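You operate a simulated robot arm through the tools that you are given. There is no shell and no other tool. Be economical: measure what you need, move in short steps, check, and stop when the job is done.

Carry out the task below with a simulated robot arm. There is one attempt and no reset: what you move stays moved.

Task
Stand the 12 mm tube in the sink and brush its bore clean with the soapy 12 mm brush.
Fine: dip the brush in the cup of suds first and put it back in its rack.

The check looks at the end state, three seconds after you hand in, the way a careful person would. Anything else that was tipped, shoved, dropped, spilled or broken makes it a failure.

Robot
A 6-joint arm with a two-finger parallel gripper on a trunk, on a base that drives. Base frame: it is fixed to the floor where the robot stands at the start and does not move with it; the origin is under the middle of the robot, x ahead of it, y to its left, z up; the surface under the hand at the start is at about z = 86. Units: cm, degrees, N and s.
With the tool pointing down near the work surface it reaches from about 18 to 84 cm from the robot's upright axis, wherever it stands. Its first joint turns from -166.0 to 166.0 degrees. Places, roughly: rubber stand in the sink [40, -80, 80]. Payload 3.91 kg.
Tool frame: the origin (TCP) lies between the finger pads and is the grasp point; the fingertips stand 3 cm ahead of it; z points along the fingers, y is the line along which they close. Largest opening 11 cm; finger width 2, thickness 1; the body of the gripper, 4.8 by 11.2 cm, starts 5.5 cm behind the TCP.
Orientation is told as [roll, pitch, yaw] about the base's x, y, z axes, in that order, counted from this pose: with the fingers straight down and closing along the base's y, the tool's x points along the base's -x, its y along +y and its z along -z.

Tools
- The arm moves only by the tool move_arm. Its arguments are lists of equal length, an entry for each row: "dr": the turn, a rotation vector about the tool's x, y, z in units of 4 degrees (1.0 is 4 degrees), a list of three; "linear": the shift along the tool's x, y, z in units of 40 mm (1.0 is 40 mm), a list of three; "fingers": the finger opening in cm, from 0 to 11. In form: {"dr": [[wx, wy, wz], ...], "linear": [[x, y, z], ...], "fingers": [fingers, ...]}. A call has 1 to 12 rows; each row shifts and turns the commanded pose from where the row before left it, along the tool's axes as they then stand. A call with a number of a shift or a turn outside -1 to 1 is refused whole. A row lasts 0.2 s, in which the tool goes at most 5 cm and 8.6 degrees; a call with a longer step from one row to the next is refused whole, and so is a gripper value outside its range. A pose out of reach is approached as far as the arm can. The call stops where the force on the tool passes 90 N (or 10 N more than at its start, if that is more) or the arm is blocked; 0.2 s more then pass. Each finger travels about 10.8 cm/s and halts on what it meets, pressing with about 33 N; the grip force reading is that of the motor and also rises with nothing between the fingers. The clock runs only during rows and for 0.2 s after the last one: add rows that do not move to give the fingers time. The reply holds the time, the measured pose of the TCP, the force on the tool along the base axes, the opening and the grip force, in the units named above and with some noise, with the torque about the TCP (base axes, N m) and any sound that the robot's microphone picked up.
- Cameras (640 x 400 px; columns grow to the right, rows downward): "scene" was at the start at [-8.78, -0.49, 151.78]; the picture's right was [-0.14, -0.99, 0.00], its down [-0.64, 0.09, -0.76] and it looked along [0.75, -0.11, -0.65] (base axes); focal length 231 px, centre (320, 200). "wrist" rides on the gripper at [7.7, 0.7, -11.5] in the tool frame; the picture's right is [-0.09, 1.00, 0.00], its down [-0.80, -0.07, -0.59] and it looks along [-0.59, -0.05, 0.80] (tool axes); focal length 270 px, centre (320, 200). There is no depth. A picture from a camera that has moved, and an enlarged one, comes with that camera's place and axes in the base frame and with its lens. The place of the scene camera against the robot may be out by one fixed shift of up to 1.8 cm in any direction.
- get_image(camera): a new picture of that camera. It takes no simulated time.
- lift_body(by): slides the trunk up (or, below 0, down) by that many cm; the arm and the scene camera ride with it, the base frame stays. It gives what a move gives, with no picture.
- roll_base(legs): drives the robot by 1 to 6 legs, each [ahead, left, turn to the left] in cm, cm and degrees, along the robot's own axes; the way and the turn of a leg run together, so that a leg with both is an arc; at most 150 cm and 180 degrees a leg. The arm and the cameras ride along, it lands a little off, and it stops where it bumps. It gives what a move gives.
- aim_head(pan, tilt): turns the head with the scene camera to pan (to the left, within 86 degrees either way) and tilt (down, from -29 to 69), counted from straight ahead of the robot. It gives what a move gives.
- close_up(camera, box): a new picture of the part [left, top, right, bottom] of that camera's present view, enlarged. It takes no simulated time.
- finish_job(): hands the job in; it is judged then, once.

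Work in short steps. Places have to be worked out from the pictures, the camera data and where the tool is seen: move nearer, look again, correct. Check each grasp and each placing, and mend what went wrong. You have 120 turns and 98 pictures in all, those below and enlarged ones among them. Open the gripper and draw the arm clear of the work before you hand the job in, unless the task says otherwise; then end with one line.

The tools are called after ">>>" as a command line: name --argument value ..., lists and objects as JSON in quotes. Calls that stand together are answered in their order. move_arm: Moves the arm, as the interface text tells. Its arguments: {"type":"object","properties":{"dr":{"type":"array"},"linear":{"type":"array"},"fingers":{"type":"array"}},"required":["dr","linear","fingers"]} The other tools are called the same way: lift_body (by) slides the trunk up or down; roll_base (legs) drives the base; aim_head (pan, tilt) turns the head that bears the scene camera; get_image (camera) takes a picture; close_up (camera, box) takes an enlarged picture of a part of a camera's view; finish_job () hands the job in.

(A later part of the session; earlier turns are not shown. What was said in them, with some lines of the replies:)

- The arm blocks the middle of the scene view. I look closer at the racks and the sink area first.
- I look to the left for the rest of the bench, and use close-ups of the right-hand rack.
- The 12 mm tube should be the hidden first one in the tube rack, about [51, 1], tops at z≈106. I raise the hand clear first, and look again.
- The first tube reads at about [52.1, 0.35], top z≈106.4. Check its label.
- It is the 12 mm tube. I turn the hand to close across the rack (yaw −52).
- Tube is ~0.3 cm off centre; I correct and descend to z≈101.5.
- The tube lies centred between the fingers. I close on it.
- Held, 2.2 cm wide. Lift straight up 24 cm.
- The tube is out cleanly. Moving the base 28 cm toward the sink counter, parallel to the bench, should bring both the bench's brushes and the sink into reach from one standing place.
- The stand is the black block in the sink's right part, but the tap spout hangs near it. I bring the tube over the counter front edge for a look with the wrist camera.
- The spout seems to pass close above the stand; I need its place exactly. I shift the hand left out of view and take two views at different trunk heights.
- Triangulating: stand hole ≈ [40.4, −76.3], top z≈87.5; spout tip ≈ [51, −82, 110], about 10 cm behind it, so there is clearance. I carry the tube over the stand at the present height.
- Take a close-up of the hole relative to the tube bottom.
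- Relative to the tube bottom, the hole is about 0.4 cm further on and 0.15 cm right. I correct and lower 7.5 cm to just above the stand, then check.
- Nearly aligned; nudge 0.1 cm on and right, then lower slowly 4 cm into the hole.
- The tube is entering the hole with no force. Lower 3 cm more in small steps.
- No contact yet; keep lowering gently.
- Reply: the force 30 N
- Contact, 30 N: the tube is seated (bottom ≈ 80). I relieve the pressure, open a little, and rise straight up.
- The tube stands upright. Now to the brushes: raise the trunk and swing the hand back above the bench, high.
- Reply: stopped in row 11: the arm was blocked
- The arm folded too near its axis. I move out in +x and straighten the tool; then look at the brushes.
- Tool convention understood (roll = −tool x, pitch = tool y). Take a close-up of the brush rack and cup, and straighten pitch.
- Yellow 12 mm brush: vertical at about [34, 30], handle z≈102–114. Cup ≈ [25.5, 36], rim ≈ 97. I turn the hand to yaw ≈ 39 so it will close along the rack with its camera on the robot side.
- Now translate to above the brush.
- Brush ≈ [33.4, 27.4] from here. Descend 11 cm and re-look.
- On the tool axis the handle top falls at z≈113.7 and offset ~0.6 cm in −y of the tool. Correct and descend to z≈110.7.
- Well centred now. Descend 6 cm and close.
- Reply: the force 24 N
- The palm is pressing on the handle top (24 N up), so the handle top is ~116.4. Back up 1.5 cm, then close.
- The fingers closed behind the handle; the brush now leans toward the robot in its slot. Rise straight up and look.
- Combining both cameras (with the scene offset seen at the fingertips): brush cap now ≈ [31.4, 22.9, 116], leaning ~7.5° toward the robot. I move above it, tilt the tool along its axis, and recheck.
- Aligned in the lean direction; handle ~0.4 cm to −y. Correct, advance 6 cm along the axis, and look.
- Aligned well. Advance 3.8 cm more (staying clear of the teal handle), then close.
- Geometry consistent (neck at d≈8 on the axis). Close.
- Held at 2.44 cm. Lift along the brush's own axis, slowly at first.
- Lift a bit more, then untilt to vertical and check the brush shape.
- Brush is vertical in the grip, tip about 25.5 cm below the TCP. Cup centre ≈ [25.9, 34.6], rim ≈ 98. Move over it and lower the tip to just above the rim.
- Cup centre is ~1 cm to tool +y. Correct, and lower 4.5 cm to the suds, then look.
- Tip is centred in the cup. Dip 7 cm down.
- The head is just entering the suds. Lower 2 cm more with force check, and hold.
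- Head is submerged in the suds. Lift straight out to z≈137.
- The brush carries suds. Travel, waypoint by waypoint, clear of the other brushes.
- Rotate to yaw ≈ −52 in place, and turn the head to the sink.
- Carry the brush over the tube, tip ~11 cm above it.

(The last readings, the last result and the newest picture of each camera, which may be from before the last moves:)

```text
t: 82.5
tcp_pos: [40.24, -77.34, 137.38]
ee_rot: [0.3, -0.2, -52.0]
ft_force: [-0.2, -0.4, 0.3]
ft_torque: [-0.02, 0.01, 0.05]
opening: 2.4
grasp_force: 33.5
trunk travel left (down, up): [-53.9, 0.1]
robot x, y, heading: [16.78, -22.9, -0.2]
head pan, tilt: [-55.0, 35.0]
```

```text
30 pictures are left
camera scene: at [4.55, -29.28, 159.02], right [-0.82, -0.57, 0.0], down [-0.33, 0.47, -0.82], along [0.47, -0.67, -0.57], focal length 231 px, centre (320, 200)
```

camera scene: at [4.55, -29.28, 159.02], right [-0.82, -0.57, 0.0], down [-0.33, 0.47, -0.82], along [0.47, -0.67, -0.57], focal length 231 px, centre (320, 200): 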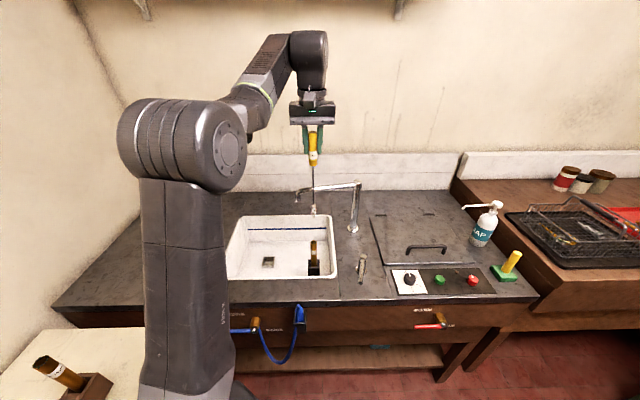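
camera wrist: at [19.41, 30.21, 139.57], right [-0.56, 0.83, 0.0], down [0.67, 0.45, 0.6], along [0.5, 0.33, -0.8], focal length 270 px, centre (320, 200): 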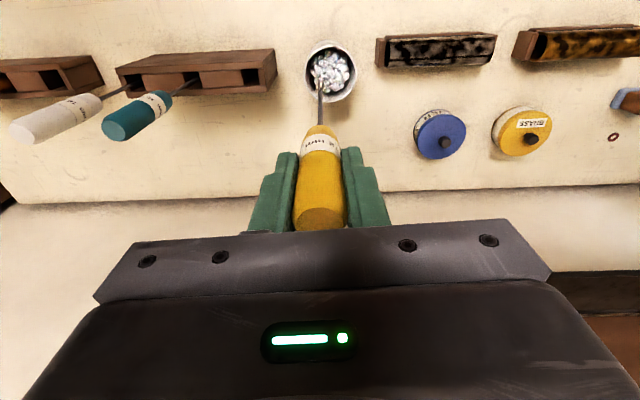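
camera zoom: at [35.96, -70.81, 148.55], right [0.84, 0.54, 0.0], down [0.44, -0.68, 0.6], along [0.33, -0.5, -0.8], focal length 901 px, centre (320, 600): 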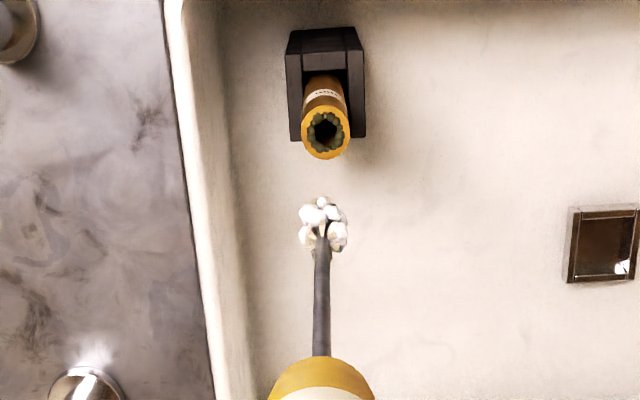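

Alignment looks close. Lower 10 cm to bring the tip just above the mouth, then measure finely.

>>> move_arm --dr '[[0, 0, 0], [0, 0, 0], [0, 0, 0], [0, 0, 0]]' --linear '[[0, 0.03, 0.8], [0, 0, 0.8], [0, 0, 0.9], [0, 0, 0]]' --fingers '[2, 2, 2, 2]'

>>> close_up --camera "wrist" --box '[280, 50, 360, 130]'

>>> close_up --camera "scene" --box '[290, 190, 350, 280]'

```text
t: 83.5
tcp_pos: [40.43, -77.09, 127.07]
ee_rot: [0.2, -0.2, -51.9]
ft_force: [-0.4, 0.2, -0.1]
ft_torque: [0.01, 0.03, 0.02]
opening: 2.39
grasp_force: 32.6
trunk travel left (down, up): [-53.9, 0.1]
robot x, y, heading: [16.59, -22.67, -0.1]
head pan, tilt: [-55.0, 35.0]
```

```text
5.00 times, centred on (320, 90) of wrist
camera zoom: at [36.21, -70.62, 138.43], right [0.84, 0.54, 0.0], down [0.44, -0.67, 0.6], along [0.33, -0.5, -0.8], focal length 1351 px, centre (320, 750)
```

zoom: 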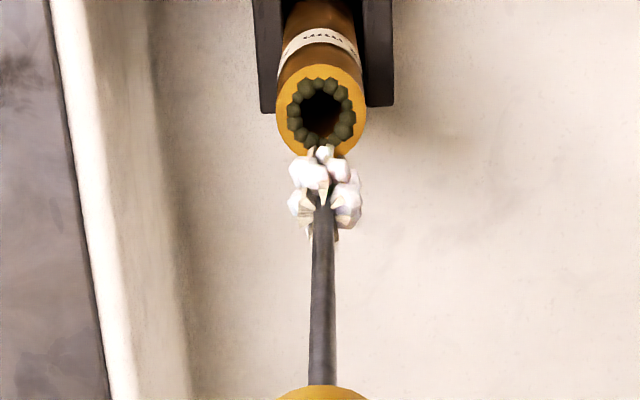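

```text
4.44 times, centred on (320, 235) of scene
camera zoom: at [4.54, -29.09, 159.03], right [-0.82, -0.57, 0.0], down [-0.33, 0.47, -0.82], along [0.47, -0.67, -0.57], focal length 1025 px, centre (320, 44)
```

zoom: 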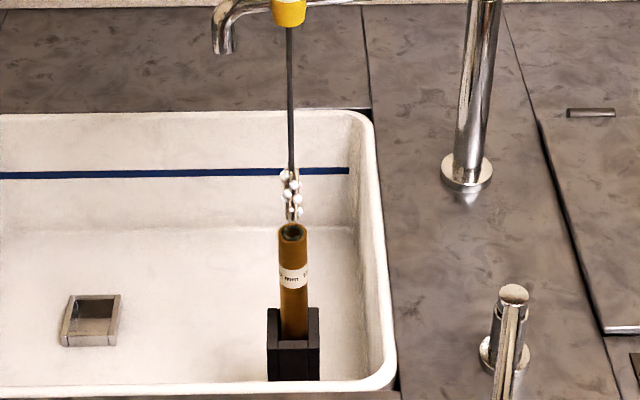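

Need a finer look at the tip against the mouth in both views.

>>> close_up --camera "wrist" --box '[300, 55, 340, 95]'

>>> close_up --camera "scene" --box '[301, 221, 327, 247]'

```text
10.00 times, centred on (320, 75) of wrist
camera zoom: at [36.21, -70.62, 138.43], right [0.84, 0.54, 0.0], down [0.44, -0.67, 0.6], along [0.33, -0.5, -0.8], focal length 2703 px, centre (320, 1450)
```

zoom: 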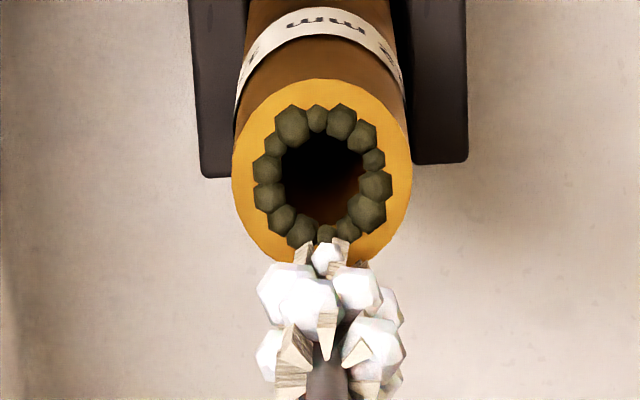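

```text
15.38 times, centred on (314, 234) of scene
camera zoom: at [4.54, -29.09, 159.03], right [-0.82, -0.57, 0.0], down [-0.33, 0.47, -0.82], along [0.47, -0.67, -0.57], focal length 3548 px, centre (412, -323)
```

zoom: 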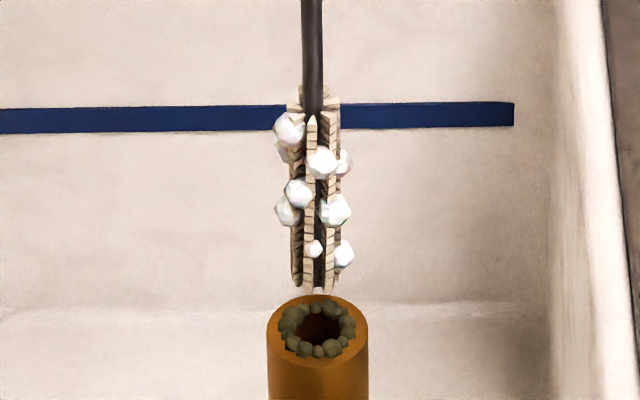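

Solving both views: the tip sits ~1 cm beyond the mouth (brush tilted ~2° in the grip) and barely above it. I raise 1.5 cm and tilt the tool 2° to bring the brush vertical over the mouth.

>>> move_arm --dr '[[0, 0, 0], [0, 0.53, 0], [0, 0, 0]]' --linear '[[0, 0, -0.38], [0, 0, 0], [0, 0, 0]]' --fingers '[2, 2, 2]'

>>> close_up --camera "wrist" --box '[295, 45, 345, 95]'

>>> close_up --camera "scene" --box '[301, 221, 327, 247]'

```text
t: 84.3
tcp_pos: [40.51, -76.93, 128.72]
ee_rot: [0.1, 1.9, -51.9]
ft_force: [-0.1, -0.4, 0.1]
ft_torque: [0.01, 0.0, -0.01]
opening: 2.39
grasp_force: 32.9
trunk travel left (down, up): [-53.9, 0.1]
robot x, y, heading: [16.51, -22.58, -0.1]
head pan, tilt: [-55.0, 35.0]
```

```text
8.00 times, centred on (320, 70) of wrist
camera zoom: at [36.5, -70.91, 140.28], right [0.84, 0.54, 0.0], down [0.45, -0.69, 0.57], along [0.31, -0.48, -0.82], focal length 2162 px, centre (320, 1240)
```

zoom: 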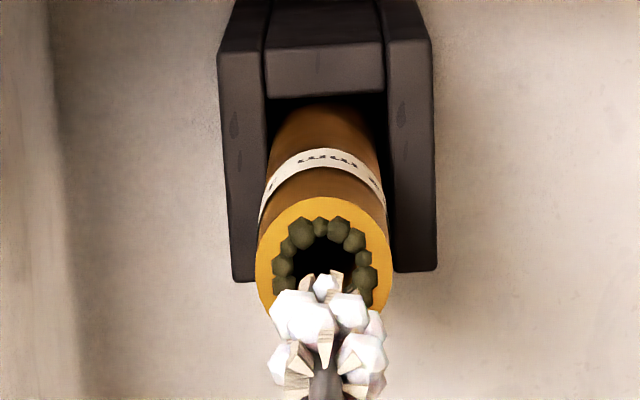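

```text
15.38 times, centred on (314, 234) of scene
camera zoom: at [4.54, -29.09, 159.03], right [-0.82, -0.57, 0.0], down [-0.33, 0.47, -0.82], along [0.47, -0.67, -0.57], focal length 3548 px, centre (412, -323)
```

zoom: 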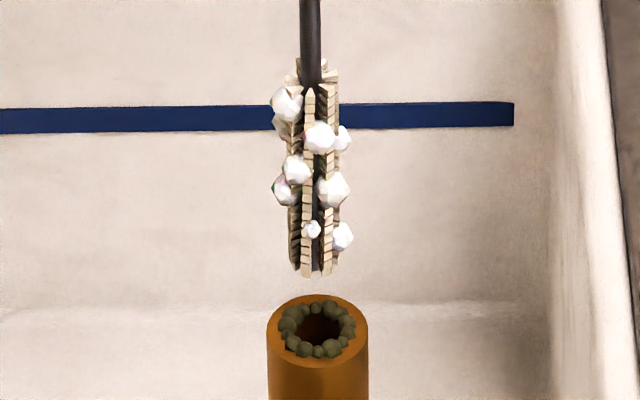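

Remaining offset ≈0.35 cm in +n with tip 1.5 cm above the mouth. Shift, lower 1.2 cm, look again.

>>> move_arm --dr '[[0, 0, 0], [0, 0, 0], [0, 0, 0]]' --linear '[[0.08, -0.015, 0], [0, 0, 0.27], [0, 0, 0]]' --fingers '[2, 2, 2]'

>>> close_up --camera "wrist" --box '[295, 45, 345, 95]'

>>> close_up --camera "scene" --box '[301, 221, 327, 247]'

```text
t: 85.1
tcp_pos: [40.23, -76.76, 127.59]
ee_rot: [0.1, 2.0, -52.0]
ft_force: [-0.6, -0.3, -0.6]
ft_torque: [-0.04, -0.01, -0.01]
opening: 2.38
grasp_force: 33.0
trunk travel left (down, up): [-53.9, 0.1]
robot x, y, heading: [16.49, -22.18, 0.0]
head pan, tilt: [-55.0, 35.0]
```

```text
8.00 times, centred on (320, 70) of wrist
camera zoom: at [36.22, -70.6, 139.15], right [0.84, 0.54, 0.0], down [0.45, -0.69, 0.57], along [0.31, -0.48, -0.82], focal length 2162 px, centre (320, 1240)
```

zoom: 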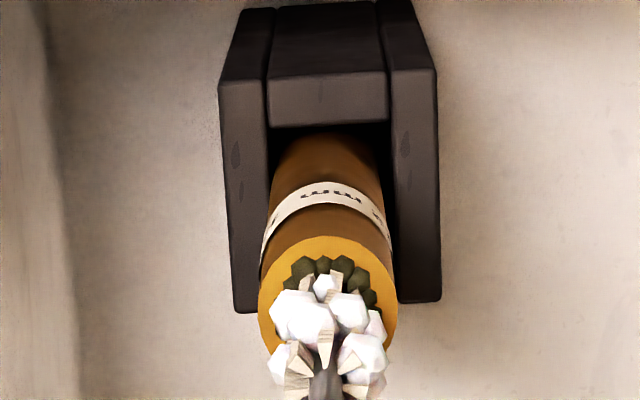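

```text
15.38 times, centred on (314, 234) of scene
camera zoom: at [4.55, -29.1, 159.03], right [-0.82, -0.57, 0.0], down [-0.33, 0.47, -0.82], along [0.47, -0.67, -0.57], focal length 3548 px, centre (412, -323)
```

zoom: 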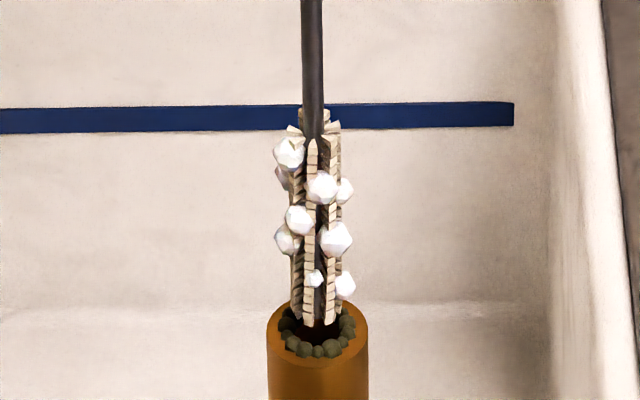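

Aligned now (offset ≈0, tip ~0.4 cm above the mouth). Lower 3 cm gently into the bore.

>>> move_arm --dr '[[0, 0, 0], [0, 0, 0], [0, 0, 0], [0, 0, 0], [0, 0, 0]]' --linear '[[0.005, 0, 0.15], [0.005, 0, 0.15], [0.005, 0, 0.15], [0.005, 0, 0.15], [0.005, 0, 0.15]]' --fingers '[2, 2, 2, 2, 2]'

>>> close_up --camera "scene" --box '[296, 211, 332, 247]'

```text
t: 86.3
tcp_pos: [40.15, -76.6, 124.63]
ee_rot: [0.0, 1.9, -51.9]
ft_force: [0.9, -0.5, -0.3]
ft_torque: [-0.03, -0.07, -0.01]
opening: 2.39
grasp_force: 33.0
trunk travel left (down, up): [-53.9, 0.1]
robot x, y, heading: [16.86, -22.13, 0.1]
head pan, tilt: [-55.0, 35.0]
```

```text
11.11 times, centred on (314, 229) of scene
camera zoom: at [4.56, -29.11, 159.03], right [-0.82, -0.57, 0.0], down [-0.33, 0.47, -0.82], along [0.47, -0.67, -0.57], focal length 2563 px, centre (387, -122)
```

zoom: 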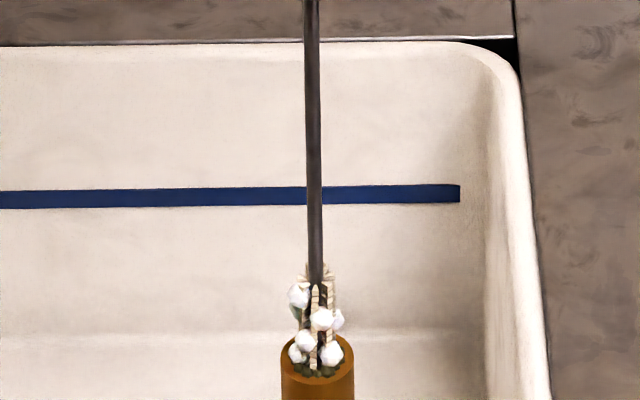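

The head is entering the bore freely. Continue down vertically (compensating the tool's 2° tilt), 5 cm.

>>> move_arm --dr '[[0, 0, 0], [0, 0, 0], [0, 0, 0], [0, 0, 0], [0, 0, 0]]' --linear '[[-0.02, 0, 0.2], [-0.02, 0, 0.25], [-0.012, 0, 0.25], [-0.01, 0, 0.25], [-0.01, 0, 0.25]]' --fingers '[2, 2, 2, 2, 2]'

>>> close_up --camera "scene" --box '[280, 165, 350, 265]'

```text
t: 87.5
tcp_pos: [40.11, -76.9, 119.71]
ee_rot: [0.1, 1.9, -52.0]
ft_force: [-0.6, 0.0, -0.4]
ft_torque: [-0.06, 0.0, 0.02]
opening: 2.4
grasp_force: 32.9
trunk travel left (down, up): [-53.9, 0.1]
robot x, y, heading: [16.38, -22.67, 0.0]
head pan, tilt: [-55.0, 35.0]
```

```text
4.00 times, centred on (315, 215) of scene
camera zoom: at [4.56, -29.12, 159.03], right [-0.82, -0.57, 0.0], down [-0.33, 0.47, -0.82], along [0.47, -0.67, -0.57], focal length 922 px, centre (340, 140)
```

zoom: 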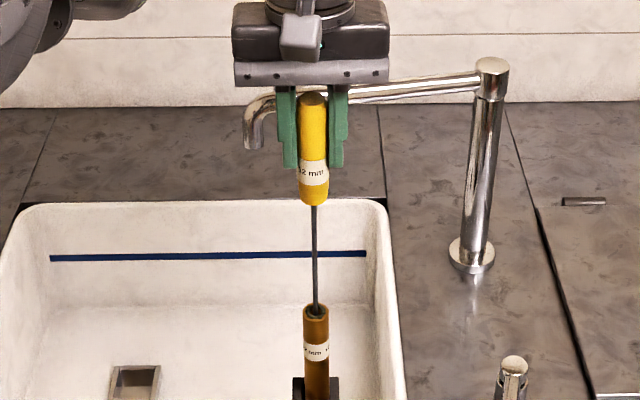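

Clear so far. Push down another 10.5 cm, near the handle's stop.

>>> move_arm --dr '[[0, 0, 0], [0, 0, 0], [0, 0, 0], [0, 0, 0], [0, 0, 0], [0, 0, 0], [0, 0, 0]]' --linear '[[-0.012, 0, 0.35], [-0.012, 0, 0.35], [-0.012, 0, 0.4], [-0.014, 0, 0.4], [-0.014, 0, 0.4], [-0.014, 0, 0.4], [-0.007, 0, 0.2]]' --fingers '[2, 2, 2, 2, 2, 2, 2]'

>>> close_up --camera "scene" --box '[280, 165, 350, 265]'

```text
t: 89.1
tcp_pos: [40.15, -76.77, 109.87]
ee_rot: [0.1, 1.9, -51.9]
ft_force: [2.1, -2.6, 1.0]
ft_torque: [-0.69, -0.62, -0.01]
opening: 2.42
grasp_force: 32.9
trunk travel left (down, up): [-53.9, 0.1]
robot x, y, heading: [16.66, -22.7, 0.0]
head pan, tilt: [-55.0, 35.0]
```

```text
4.00 times, centred on (315, 215) of scene
camera zoom: at [4.59, -29.14, 159.03], right [-0.82, -0.57, 0.0], down [-0.33, 0.47, -0.82], along [0.47, -0.67, -0.57], focal length 922 px, centre (340, 140)
```

zoom: 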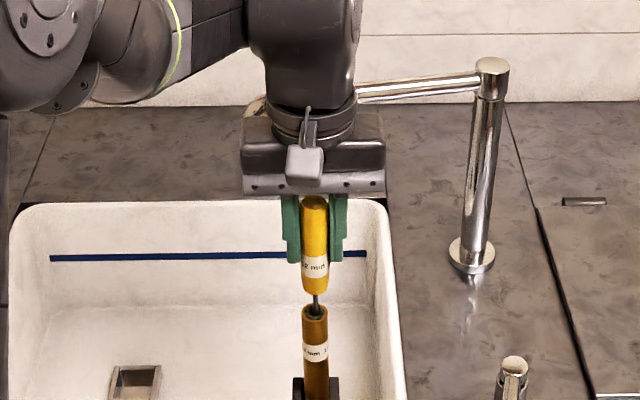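

Small side force of ~3 N; shift 0.1 cm and go down the last ~1.3 cm.

>>> move_arm --dr '[[0, 0, 0], [0, 0, 0], [0, 0, 0], [0, 0, 0]]' --linear '[[-0.025, 0, 0.1], [-0.004, 0, 0.1], [-0.004, 0, 0.1], [0, 0, 0]]' --fingers '[2, 2, 2, 2]'

```text
t: 90.1
tcp_pos: [40.3, -76.76, 108.59]
ee_rot: [0.1, 2.0, -52.1]
ft_force: [-0.3, -0.6, 0.4]
ft_torque: [-0.19, -0.04, 0.01]
opening: 2.42
grasp_force: 32.6
trunk travel left (down, up): [-53.9, 0.1]
robot x, y, heading: [16.73, -22.77, 0.1]
head pan, tilt: [-55.0, 35.0]
```

>>> move_arm --dr '[[0, 0, 0], [0, 0, 0], [0, 0, 0], [0, 0, 0]]' --linear '[[-0.002, 0, 0.05], [-0.002, 0, 0.05], [-0.002, 0, 0.05], [0, 0, 0]]' --fingers '[2, 2, 2, 2]'

>>> close_up --camera "scene" --box '[285, 195, 345, 265]'

```text
t: 91.1
tcp_pos: [40.14, -76.83, 107.96]
ee_rot: [0.1, 2.0, -52.0]
ft_force: [0.4, -1.3, -0.7]
ft_torque: [-0.03, -0.02, 0.01]
opening: 2.41
grasp_force: 33.1
trunk travel left (down, up): [-53.9, 0.1]
robot x, y, heading: [16.64, -22.38, -0.2]
head pan, tilt: [-55.0, 35.0]
```

```text
5.71 times, centred on (315, 230) of scene
camera zoom: at [4.55, -29.11, 159.03], right [-0.82, -0.57, 0.0], down [-0.33, 0.47, -0.82], along [0.47, -0.67, -0.57], focal length 1318 px, centre (349, 29)
```

zoom: 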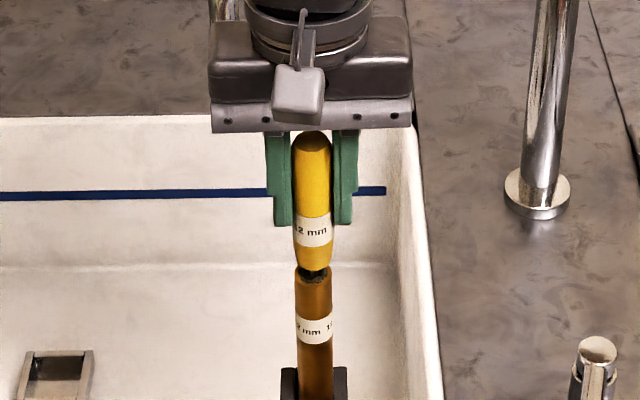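

Handle is nearly at the mouth; the head is at the bottom. Now stroke up and down 14 cm.

>>> move_arm --dr '[[0, 0, 0], [0, 0, 0], [0, 0, 0], [0, 0, 0], [0, 0, 0], [0, 0, 0], [0, 0, 0], [0, 0, 0], [0, 0, 0], [0, 0, 0], [0, 0, 0], [0, 0, 0]]' --linear '[[0.0245, 0, -0.7], [0.0245, 0, -0.7], [0.0245, 0, -0.7], [0.0245, 0, -0.7], [0.0245, 0, -0.7], [0, 0, 0], [-0.0245, 0, 0.7], [-0.0245, 0, 0.7], [-0.0245, 0, 0.7], [-0.0245, 0, 0.7], [-0.0245, 0, 0.7], [0, 0, 0]]' --fingers '[2, 2, 2, 2, 2, 2, 2, 2, 2, 2, 2, 2]'

>>> move_arm --dr '[[0, 0, 0], [0, 0, 0], [0, 0, 0], [0, 0, 0], [0, 0, 0], [0, 0, 0], [0, 0, 0], [0, 0, 0], [0, 0, 0], [0, 0, 0], [0, 0, 0], [0, 0, 0]]' --linear '[[0.0245, 0, -0.7], [0.0245, 0, -0.7], [0.0245, 0, -0.7], [0.0245, 0, -0.7], [0.0245, 0, -0.7], [0, 0, 0], [-0.0245, 0, 0.7], [-0.0245, 0, 0.7], [-0.0245, 0, 0.7], [-0.0245, 0, 0.7], [-0.0245, 0, 0.7], [0, 0, 0]]' --fingers '[2, 2, 2, 2, 2, 2, 2, 2, 2, 2, 2, 2]'

>>> move_arm --dr '[[0, 0, 0], [0, 0, 0], [0, 0, 0], [0, 0, 0], [0, 0, 0], [0, 0, 0], [0, 0, 0], [0, 0, 0], [0, 0, 0], [0, 0, 0], [0, 0, 0], [0, 0, 0]]' --linear '[[0.0245, 0, -0.7], [0.0245, 0, -0.7], [0.0245, 0, -0.7], [0.0245, 0, -0.7], [0.0245, 0, -0.7], [0, 0, 0], [-0.0245, 0, 0.7], [-0.0245, 0, 0.7], [-0.0245, 0, 0.7], [-0.0245, 0, 0.7], [-0.0245, 0, 0.7], [0, 0, 0]]' --fingers '[2, 2, 2, 2, 2, 2, 2, 2, 2, 2, 2, 2]'

```text
t: 93.7
tcp_pos: [40.34, -76.57, 107.85]
ee_rot: [0.1, 2.0, -52.1]
ft_force: [0.1, 0.0, 0.4]
ft_torque: [-0.11, 0.01, 0.01]
opening: 2.41
grasp_force: 33.0
trunk travel left (down, up): [-53.9, 0.1]
robot x, y, heading: [17.06, -22.73, -0.1]
head pan, tilt: [-55.0, 35.0]
```

```text
t: 96.3
tcp_pos: [40.04, -76.69, 107.83]
ee_rot: [0.1, 2.0, -52.0]
ft_force: [0.4, -0.6, -0.5]
ft_torque: [0.01, 0.02, 0.02]
opening: 2.4
grasp_force: 32.9
trunk travel left (down, up): [-53.9, 0.1]
robot x, y, heading: [16.63, -22.32, -0.0]
head pan, tilt: [-55.0, 35.0]
```

```text
t: 98.9
tcp_pos: [40.22, -76.61, 107.85]
ee_rot: [0.1, 1.9, -52.1]
ft_force: [0.7, -1.9, 0.6]
ft_torque: [-0.33, -0.11, -0.02]
opening: 2.4
grasp_force: 32.6
trunk travel left (down, up): [-53.9, 0.1]
robot x, y, heading: [16.51, -22.84, -0.1]
head pan, tilt: [-55.0, 35.0]
```

Three strokes done smoothly. Withdraw straight up.

>>> move_arm --dr '[[0, 0, 0], [0, 0, 0], [0, 0, 0], [0, 0, 0], [0, 0, 0], [0, 0, 0], [0, 0, 0], [0, 0, 0], [0, 0, 0]]' --linear '[[0.0245, 0, -0.7], [0.0245, 0, -0.7], [0.028, 0, -0.8], [0.028, 0, -0.8], [0.028, 0, -0.8], [0.028, 0, -0.8], [0.028, 0, -0.8], [0.03, 0, -0.9], [0.03, 0, -0.9]]' --fingers '[2, 2, 2, 2, 2, 2, 2, 2, 2]'

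>>> close_up --camera "wrist" --box '[290, 30, 350, 90]'

>>> close_up --camera "scene" --box '[280, 165, 350, 265]'

```text
t: 100.9
tcp_pos: [40.1, -76.74, 136.72]
ee_rot: [0.0, 1.8, -51.9]
ft_force: [0.4, -0.2, -0.9]
ft_torque: [0.02, 0.02, -0.01]
opening: 2.4
grasp_force: 32.9
trunk travel left (down, up): [-53.9, 0.1]
robot x, y, heading: [16.48, -23.0, -0.2]
head pan, tilt: [-55.0, 35.0]
```

```text
6.67 times, centred on (320, 60) of wrist
camera zoom: at [36.16, -70.54, 148.22], right [0.84, 0.54, 0.0], down [0.45, -0.69, 0.57], along [0.31, -0.48, -0.82], focal length 1802 px, centre (320, 1133)
```

zoom: 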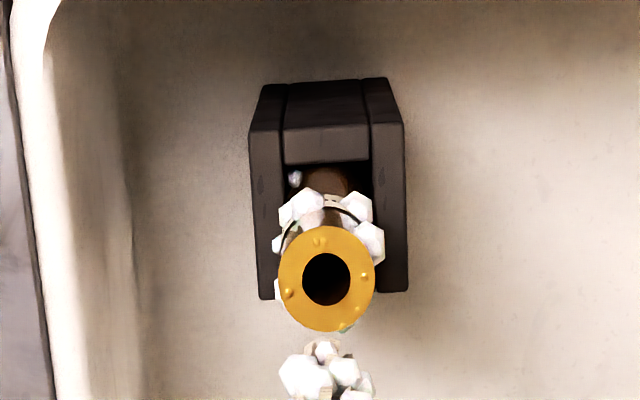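

```text
4.00 times, centred on (315, 215) of scene
camera zoom: at [4.55, -29.1, 159.03], right [-0.82, -0.57, 0.0], down [-0.33, 0.47, -0.82], along [0.47, -0.67, -0.57], focal length 922 px, centre (340, 140)
```

zoom: 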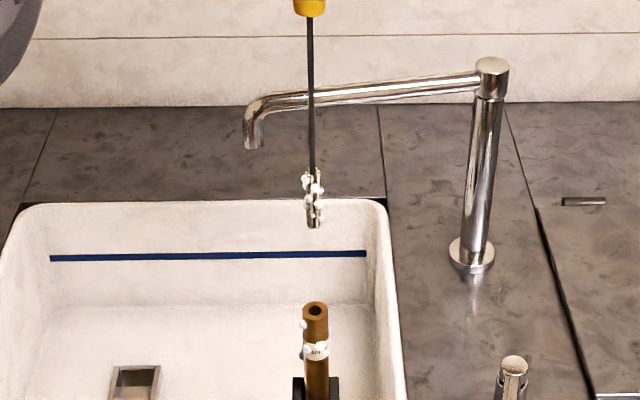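

The bore is clean. Now return the brush: untilt, go back to the waypoint, and turn.

>>> move_arm --dr '[[0, -0.48, 0], [0, 0, 0], [0, 0, 0], [0, 0, 0], [0, 0, 0], [0, 0, 0], [0, 0, 0], [0, 0, 0], [0, 0, 0], [0, 0, 0], [0, 0, 0], [0, 0, 0]]' --linear '[[0, 0, 0], [0.58, 0.91, 0], [0.58, 0.91, 0], [0.58, 0.91, 0], [0.58, 0.91, 0], [0.58, 0.91, 0], [0.58, 0.91, 0], [0.58, 0.91, 0], [0.58, 0.91, 0], [0.58, 0.91, 0], [0.58, 0.91, 0], [0.58, 0.91, 0]]' --fingers '[2, 2, 2, 2, 2, 2, 2, 2, 2, 2, 2, 2]'

>>> move_arm --dr '[[0, 0, -1], [0, 0, -1], [0, 0, -1], [0, 0, -1], [0, 0, -1], [0, 0, -1], [0, 0, -1], [0, 0, -1], [0, 0, -1], [0, 0, -1], [0, 0, -1], [0, 0, -1]]' --linear '[[0, 0, 0], [0, 0, 0], [0, 0, 0], [0, 0, 0], [0, 0, 0], [0, 0, 0], [0, 0, 0], [0, 0, 0], [0, 0, 0], [0, 0, 0], [0, 0, 0], [0, 0, 0]]' --fingers '[2, 2, 2, 2, 2, 2, 2, 2, 2, 2, 2, 2]'

>>> move_arm --dr '[[0, 0, -1], [0, 0, -1], [0, 0, -1], [0, 0, -1], [0, 0, -1], [0, 0, -1], [0, 0, -1], [0, 0, -1], [0, 0, -1], [0, 0, -1], [0, 0, -0.7]]' --linear '[[0, 0, 0], [0, 0, 0], [0, 0, 0], [0, 0, 0], [0, 0, 0], [0, 0, 0], [0, 0, 0], [0, 0, 0], [0, 0, 0], [0, 0, 0], [0, 0, 0]]' --fingers '[2, 2, 2, 2, 2, 2, 2, 2, 2, 2, 2]'

>>> aim_head --pan 45 --tilt 40

```text
t: 103.5
tcp_pos: [55.94, -31.9, 136.6]
ee_rot: [0.0, 0.0, -52.0]
ft_force: [-0.4, 0.3, -0.2]
ft_torque: [0.0, 0.0, -0.01]
opening: 2.41
grasp_force: 33.4
trunk travel left (down, up): [-53.9, 0.1]
robot x, y, heading: [16.58, -22.44, 0.0]
head pan, tilt: [-55.0, 35.0]
```

```text
t: 106.1
tcp_pos: [55.97, -31.97, 136.92]
ee_rot: [0.2, -0.2, -3.9]
ft_force: [0.1, 0.3, -0.1]
ft_torque: [0.02, -0.02, -0.02]
opening: 2.4
grasp_force: 32.9
trunk travel left (down, up): [-53.9, 0.1]
robot x, y, heading: [16.67, -22.29, 0.0]
head pan, tilt: [-55.0, 35.0]
```

```text
t: 108.5
tcp_pos: [55.9, -31.97, 136.8]
ee_rot: [0.0, -0.2, 39.0]
ft_force: [-0.7, 0.0, 0.2]
ft_torque: [0.01, -0.01, 0.0]
opening: 2.4
grasp_force: 33.5
trunk travel left (down, up): [-53.9, 0.1]
robot x, y, heading: [16.78, -22.8, 0.1]
head pan, tilt: [-55.0, 35.0]
```

```text
t: 110.3
tcp_pos: [55.87, -31.93, 137.04]
ee_rot: [0.0, -0.1, 38.8]
ft_force: [-0.7, 0.2, -0.3]
ft_torque: [-0.02, -0.02, 0.02]
opening: 2.41
grasp_force: 32.3
trunk travel left (down, up): [-53.9, 0.1]
robot x, y, heading: [16.71, -22.22, -0.1]
head pan, tilt: [45.0, 40.0]
```

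Back over the bench along the reverse path to beside the rack, at about [27, 29], reapplying the 2° tilt.

>>> move_arm --dr '[[0, 0, 0], [0, 0, 0], [0, 0, 0], [0, 0, 0], [0, 0, 0], [0, 0, 0], [0, 0, 0], [0, 0, 0], [0, 0, 0]]' --linear '[[-0.275, 0.92, 0], [-0.275, 0.92, 0], [-0.275, 0.92, 0], [-0.275, 0.92, 0], [-0.275, 0.92, 0], [-0.275, 0.92, 0], [-0.275, 0.92, 0], [-0.275, 0.92, 0], [-0.275, 0.92, 0]]' --fingers '[2, 2, 2, 2, 2, 2, 2, 2, 2]'

>>> move_arm --dr '[[0, 0, 0], [0, 0, 0], [0, 0, 0], [0, 0, 0], [0, 0, 0], [0, 0, 0], [0, 0, 0], [0, 0, 0], [0, 0, 0], [0, 0.53, 0], [0, 0, 0]]' --linear '[[-0.166, 0.914, 0], [-0.166, 0.914, 0], [-0.166, 0.914, 0], [-0.166, 0.914, 0], [-0.166, 0.914, 0], [-0.166, 0.914, 0], [-0.166, 0.914, 0], [-0.166, 0.914, 0], [-0.166, 0.914, 0], [0, 0, 0], [0, 0, 0]]' --fingers '[2, 2, 2, 2, 2, 2, 2, 2, 2, 2, 2]'

>>> get_image --camera "wrist"

>>> close_up --camera "scene" --box '[220, 150, 360, 290]'

```text
t: 112.3
tcp_pos: [42.64, 0.04, 137.08]
ee_rot: [0.0, -0.1, 38.7]
ft_force: [0.1, 0.5, -0.8]
ft_torque: [-0.01, 0.01, -0.01]
opening: 2.41
grasp_force: 33.2
trunk travel left (down, up): [-53.9, 0.1]
robot x, y, heading: [16.65, -22.52, 0.1]
head pan, tilt: [45.0, 40.0]
```

```text
t: 114.7
tcp_pos: [26.93, 29.39, 136.86]
ee_rot: [-0.1, 2.0, 38.8]
ft_force: [-0.2, 0.1, -0.2]
ft_torque: [0.02, -0.02, 0.0]
opening: 2.4
grasp_force: 32.9
trunk travel left (down, up): [-53.9, 0.1]
robot x, y, heading: [16.81, -22.93, -0.1]
head pan, tilt: [45.0, 40.0]
```

```text
15 pictures are left
camera wrist: at [20.87, 25.46, 148.48], right [-0.56, 0.83, 0.0], down [0.68, 0.46, 0.57], along [0.47, 0.31, -0.82], focal length 270 px, centre (320, 200)
```

wrist: 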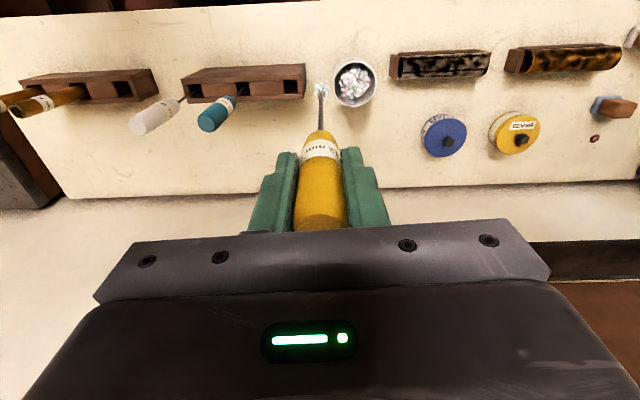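

```text
2.86 times, centred on (290, 220) of scene
camera zoom: at [5.49, -15.83, 158.27], right [0.71, -0.71, 0.0], down [-0.45, -0.45, -0.77], along [0.54, 0.54, -0.64], focal length 659 px, centre (406, 143)
```

zoom: 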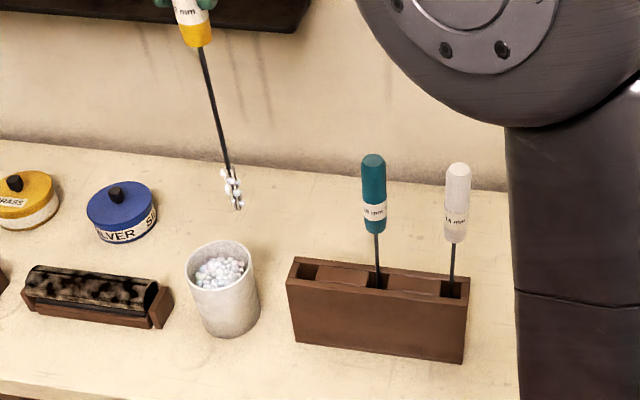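

Slot ≈ [32.5, 26.8], rack top ≈ 98.3. Move over it and lower the tip to just above.

>>> move_arm --dr '[[0, 0, 0], [0, 0, 0], [0, 0, 0], [0, 0, 0], [0, 0, 0], [0, 0, 0]]' --linear '[[-0.306, -0.696, 0], [-0.306, -0.696, 0], [-0.026, 0, 0.7], [-0.026, 0, 0.7], [-0.02, 0, 0.6], [0, 0, 0]]' --fingers '[2, 2, 2, 2, 2, 2]'

>>> close_up --camera "wrist" --box '[280, 30, 360, 110]'

>>> close_up --camera "scene" --box '[265, 200, 325, 260]'

```text
t: 116.1
tcp_pos: [32.08, 26.66, 128.82]
ee_rot: [0.0, 2.0, 38.9]
ft_force: [-0.4, -0.5, -0.8]
ft_torque: [0.01, 0.01, 0.01]
opening: 2.42
grasp_force: 33.2
trunk travel left (down, up): [-53.9, 0.1]
robot x, y, heading: [16.57, -22.58, 0.1]
head pan, tilt: [45.0, 40.0]
```

```text
5.00 times, centred on (320, 70) of wrist
camera zoom: at [26.09, 22.59, 140.42], right [-0.56, 0.83, 0.0], down [0.68, 0.46, 0.57], along [0.47, 0.31, -0.82], focal length 1351 px, centre (320, 850)
```

zoom: 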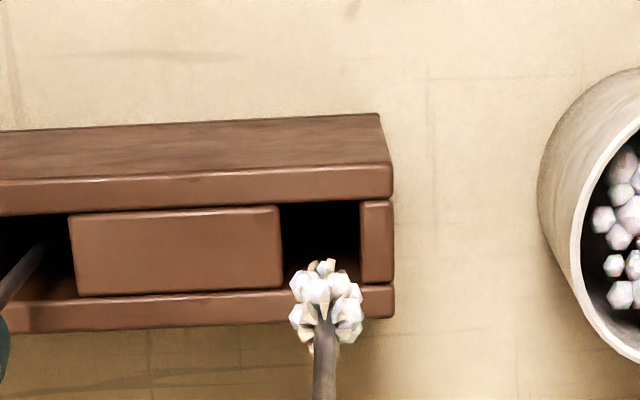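

```text
6.67 times, centred on (295, 230) of scene
camera zoom: at [5.51, -15.85, 158.27], right [0.71, -0.71, 0.0], down [-0.45, -0.45, -0.77], along [0.54, 0.54, -0.64], focal length 1538 px, centre (487, 0)
```

zoom: 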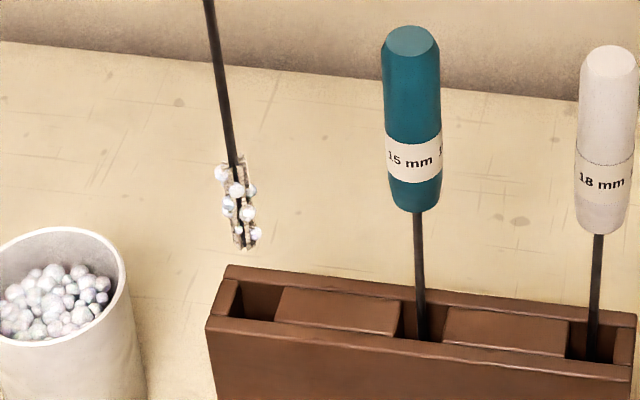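

Laterally centred; tip ~4 cm above and perhaps 0.3 cm short. Shift and lower 3 cm, look again.

>>> move_arm --dr '[[0, 0, 0], [0, 0, 0], [0, 0, 0]]' --linear '[[-0.07, 0, 0.25], [-0.02, 0, 0.5], [0, 0, 0]]' --fingers '[2, 2, 2]'

>>> close_up --camera "wrist" --box '[280, 30, 360, 110]'

>>> close_up --camera "scene" --box '[265, 210, 315, 260]'

```text
t: 116.9
tcp_pos: [32.52, 26.8, 125.85]
ee_rot: [0.0, 1.9, 38.8]
ft_force: [0.0, -0.3, 0.3]
ft_torque: [-0.01, 0.0, -0.01]
opening: 2.41
grasp_force: 33.6
trunk travel left (down, up): [-53.9, 0.1]
robot x, y, heading: [16.68, -23.0, -0.2]
head pan, tilt: [45.0, 40.0]
```

```text
5.00 times, centred on (320, 70) of wrist
camera zoom: at [26.38, 22.75, 137.35], right [-0.56, 0.83, 0.0], down [0.68, 0.46, 0.57], along [0.47, 0.31, -0.82], focal length 1351 px, centre (320, 850)
```

zoom: 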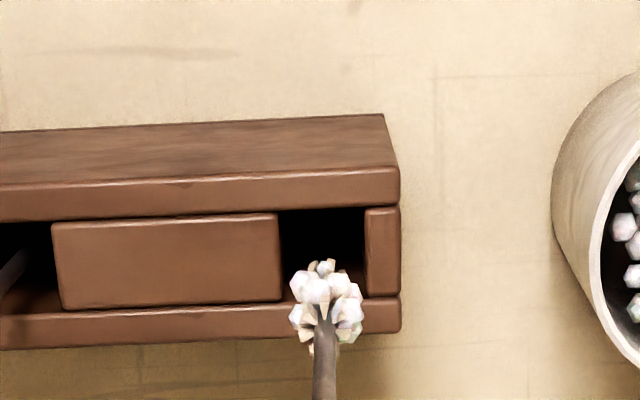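

```text
8.00 times, centred on (290, 235) of scene
camera zoom: at [5.51, -15.85, 158.27], right [0.71, -0.71, 0.0], down [-0.45, -0.45, -0.77], along [0.54, 0.54, -0.64], focal length 1845 px, centre (560, -80)
```

zoom: 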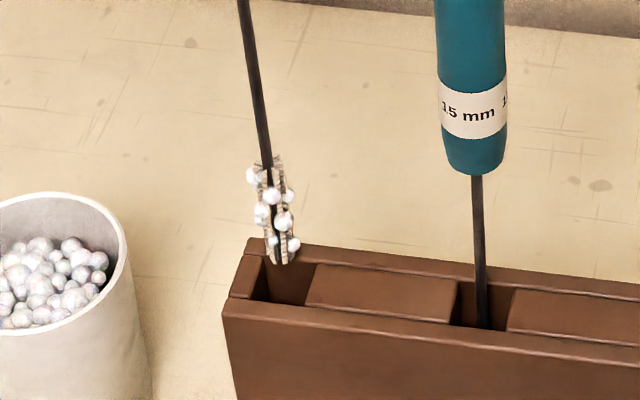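

Aligned (offset ≈0.1 cm, tip ~2 cm above). Lower 6 cm into the slot.

>>> move_arm --dr '[[0, 0, 0], [0, 0, 0], [0, 0, 0], [0, 0, 0], [0, 0, 0]]' --linear '[[-0.04, 0.02, 0.3], [-0.01, 0, 0.3], [-0.01, 0, 0.3], [-0.01, 0, 0.3], [-0.01, 0, 0.3]]' --fingers '[2, 2, 2, 2, 2]'

>>> close_up --camera "scene" --box '[250, 170, 330, 260]'

```text
t: 118.1
tcp_pos: [32.56, 27.07, 119.93]
ee_rot: [0.0, 2.0, 38.8]
ft_force: [0.0, -1.0, 0.2]
ft_torque: [-0.01, -0.02, 0.0]
opening: 2.4
grasp_force: 32.9
trunk travel left (down, up): [-53.9, 0.1]
robot x, y, heading: [16.6, -22.61, -0.1]
head pan, tilt: [45.0, 40.0]
```

```text
4.44 times, centred on (290, 215) of scene
camera zoom: at [5.51, -15.83, 158.27], right [0.71, -0.71, 0.0], down [-0.45, -0.45, -0.77], along [0.54, 0.54, -0.64], focal length 1025 px, centre (453, 133)
```

zoom: 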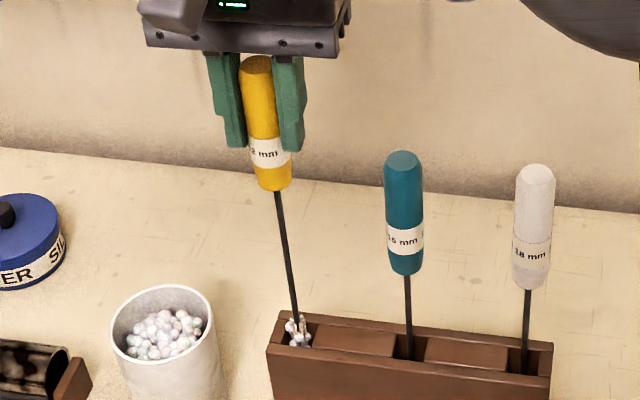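

It is in the slot. Lower 5.5 cm, then feel for the floor.

>>> move_arm --dr '[[0, 0, 0], [0, 0, 0], [0, 0, 0], [0, 0, 0], [0, 0, 0]]' --linear '[[-0.01, 0, 0.3], [-0.01, 0, 0.3], [-0.01, 0, 0.3], [-0.01, 0, 0.3], [-0.005, 0, 0.15]]' --fingers '[2, 2, 2, 2, 2]'

>>> move_arm --dr '[[0, 0, 0], [0, 0, 0], [0, 0, 0], [0, 0, 0]]' --linear '[[-0.002, 0, 0.06], [-0.002, 0, 0.06], [-0.002, 0, 0.06], [0, 0, 0]]' --fingers '[2, 2, 2, 2]'

```text
t: 119.3
tcp_pos: [32.5, 26.94, 114.37]
ee_rot: [0.0, 2.0, 38.8]
ft_force: [-0.2, 0.2, -0.9]
ft_torque: [0.0, 0.0, -0.02]
opening: 2.42
grasp_force: 33.1
trunk travel left (down, up): [-53.9, 0.1]
robot x, y, heading: [16.94, -22.6, 0.0]
head pan, tilt: [45.0, 40.0]
```

```text
t: 120.3
tcp_pos: [32.45, 26.91, 113.67]
ee_rot: [0.1, 2.0, 38.8]
ft_force: [0.3, -0.4, -1.3]
ft_torque: [0.0, 0.01, -0.03]
opening: 2.39
grasp_force: 33.0
trunk travel left (down, up): [-53.9, 0.1]
robot x, y, heading: [16.65, -22.53, 0.0]
head pan, tilt: [45.0, 40.0]
```

>>> move_arm --dr '[[0, 0, 0], [0, 0, 0], [0, 0, 0], [0, 0, 0]]' --linear '[[-0.002, 0, 0.06], [-0.002, 0, 0.06], [-0.002, 0, 0.06], [0, 0, 0]]' --fingers '[2, 2, 2, 2]'

```text
t: 121.3
tcp_pos: [32.34, 26.72, 113.11]
ee_rot: [0.3, 1.8, 39.0]
ft_force: [0.3, -0.1, 28.8]
ft_torque: [0.13, -0.27, -0.03]
opening: 2.4
grasp_force: 32.2
trunk travel left (down, up): [-53.9, 0.1]
robot x, y, heading: [16.62, -22.64, -0.1]
head pan, tilt: [45.0, 40.0]
```

Floor contact (29 N). Relieve slightly, open gently, and look.

>>> move_arm --dr '[[0, 0, 0], [0, 0, 0], [0, 0, 0], [0, 0, 0], [0, 0, 0], [0, 0, 0]]' --linear '[[0, 0, -0.06], [0, 0, 0], [0, 0, 0], [0, 0, 0], [0, 0, 0], [0, 0, 0]]' --fingers '[2, 2.7, 3.3, 4, 5, 5.5]'

>>> close_up --camera "wrist" --box '[200, 30, 440, 240]'

```text
t: 122.7
tcp_pos: [32.57, 27.0, 113.14]
ee_rot: [0.0, 2.1, 38.8]
ft_force: [0.3, 0.1, -0.4]
ft_torque: [0.0, 0.01, -0.01]
opening: 5.5
grasp_force: 0.1
trunk travel left (down, up): [-53.9, 0.1]
robot x, y, heading: [16.45, -22.33, 0.1]
head pan, tilt: [45.0, 40.0]
```

```text
1.90 times, centred on (320, 135) of wrist
camera zoom: at [26.35, 22.89, 124.82], right [-0.56, 0.83, 0.0], down [0.68, 0.46, 0.57], along [0.47, 0.31, -0.82], focal length 515 px, centre (320, 324)
```

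zoom: 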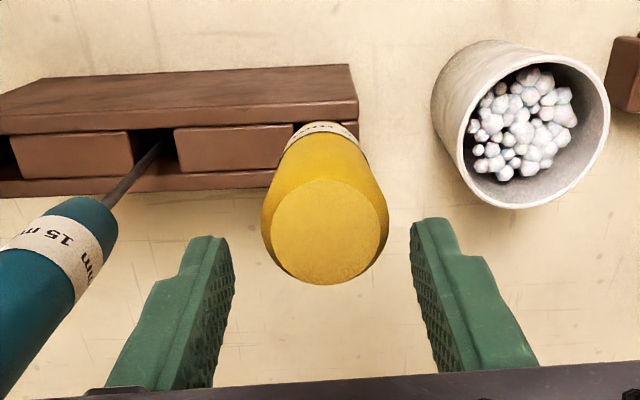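

The brush rests in its slot, leaning slightly on the rack as before, clear of the fingers. Rise straight up and away.

>>> move_arm --dr '[[0, 0, 0], [0, 0, 0], [0, 0, 0], [0, 0, 0], [0, 0, 0], [0, 0, 0]]' --linear '[[0, 0, -0.4], [0, 0, -0.8], [0, 0, -1], [0, 0, -1], [0, 0, -1], [0, 0, -1]]' --fingers '[5.5, 5.5, 5.5, 5.5, 5.5, 5.5]'

>>> close_up --camera "scene" --box '[220, 170, 360, 290]'

>>> get_image --camera "wrist"

```text
t: 124.1
tcp_pos: [33.27, 27.54, 133.81]
ee_rot: [0.1, 2.0, 38.8]
ft_force: [0.3, -0.1, -0.2]
ft_torque: [0.0, 0.04, 0.02]
opening: 5.5
grasp_force: 0.1
trunk travel left (down, up): [-53.9, 0.1]
robot x, y, heading: [16.4, -22.5, 0.0]
head pan, tilt: [45.0, 40.0]
```

```text
3.33 times, centred on (290, 230) of scene
camera zoom: at [5.52, -15.84, 158.27], right [0.71, -0.71, 0.0], down [-0.45, -0.45, -0.77], along [0.54, 0.54, -0.64], focal length 769 px, centre (420, 100)
```

zoom: 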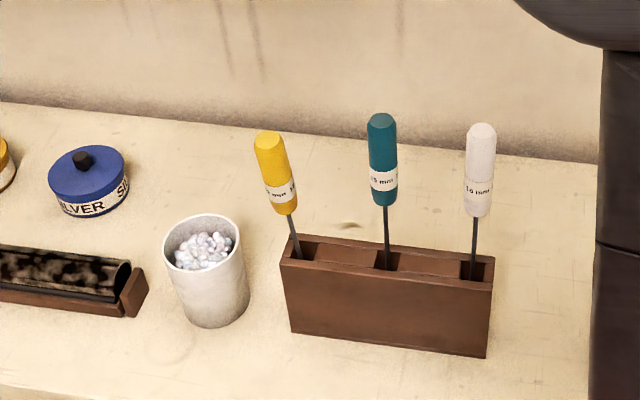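

```text
6 pictures are left
camera wrist: at [27.19, 23.38, 145.46], right [-0.56, 0.83, 0.0], down [0.68, 0.46, 0.57], along [0.47, 0.31, -0.82], focal length 270 px, centre (320, 200)
```

wrist: 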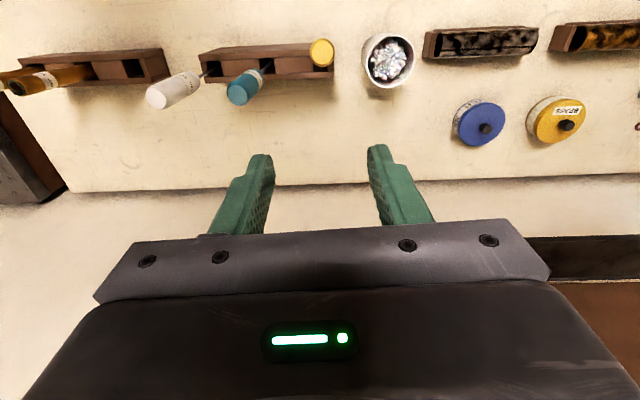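

Brush is in its rack; others undisturbed. One last look at the sink before handing in.

>>> aim_head --pan -55 --tilt 35

>>> get_image --camera "scene"

>>> close_up --camera "scene" --box '[260, 190, 360, 280]'

```text
t: 125.9
tcp_pos: [33.34, 27.42, 133.72]
ee_rot: [0.0, 2.0, 38.8]
ft_force: [0.1, -0.8, 0.0]
ft_torque: [-0.01, -0.04, -0.02]
opening: 5.48
grasp_force: 0.1
trunk travel left (down, up): [-53.9, 0.1]
robot x, y, heading: [16.44, -22.42, -0.3]
head pan, tilt: [-55.0, 35.0]
```

```text
5 pictures are left
camera scene: at [4.55, -29.07, 159.03], right [-0.82, -0.57, 0.0], down [-0.33, 0.47, -0.82], along [0.47, -0.67, -0.57], focal length 231 px, centre (320, 200)
```

scene: 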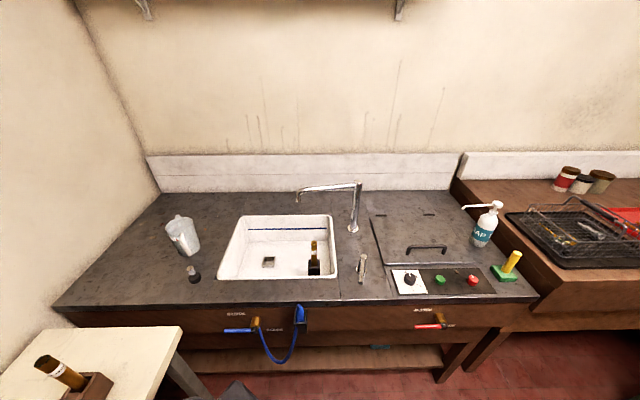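

```text
4.44 times, centred on (310, 235) of scene
camera zoom: at [4.55, -29.07, 159.03], right [-0.82, -0.57, 0.0], down [-0.33, 0.47, -0.82], along [0.47, -0.67, -0.57], focal length 1025 px, centre (364, 44)
```

zoom: 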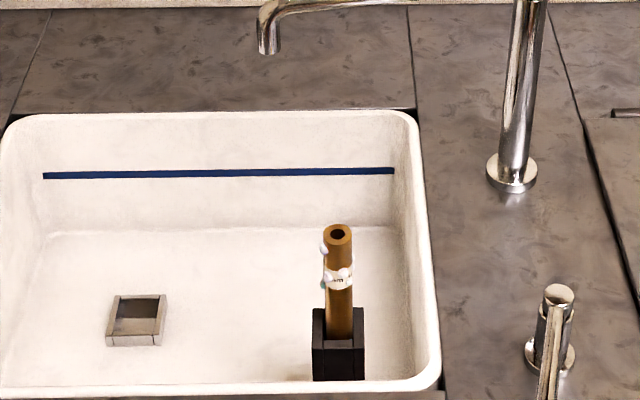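

The tube stands clean in its stand, the brush is in its rack, and the gripper is open and clear. I hand in.

>>> finish_job

```text
The job is handed in.
```

The 12 mm tube is standing in the rubber stand in the sink, and its mouth and the visible part of its bore look clean. I dipped the brush in the suds first and made three full strokes. The brush is back in its rack slot, leaning slightly where the others stand upright. Some suds remain on the outside of the tube.
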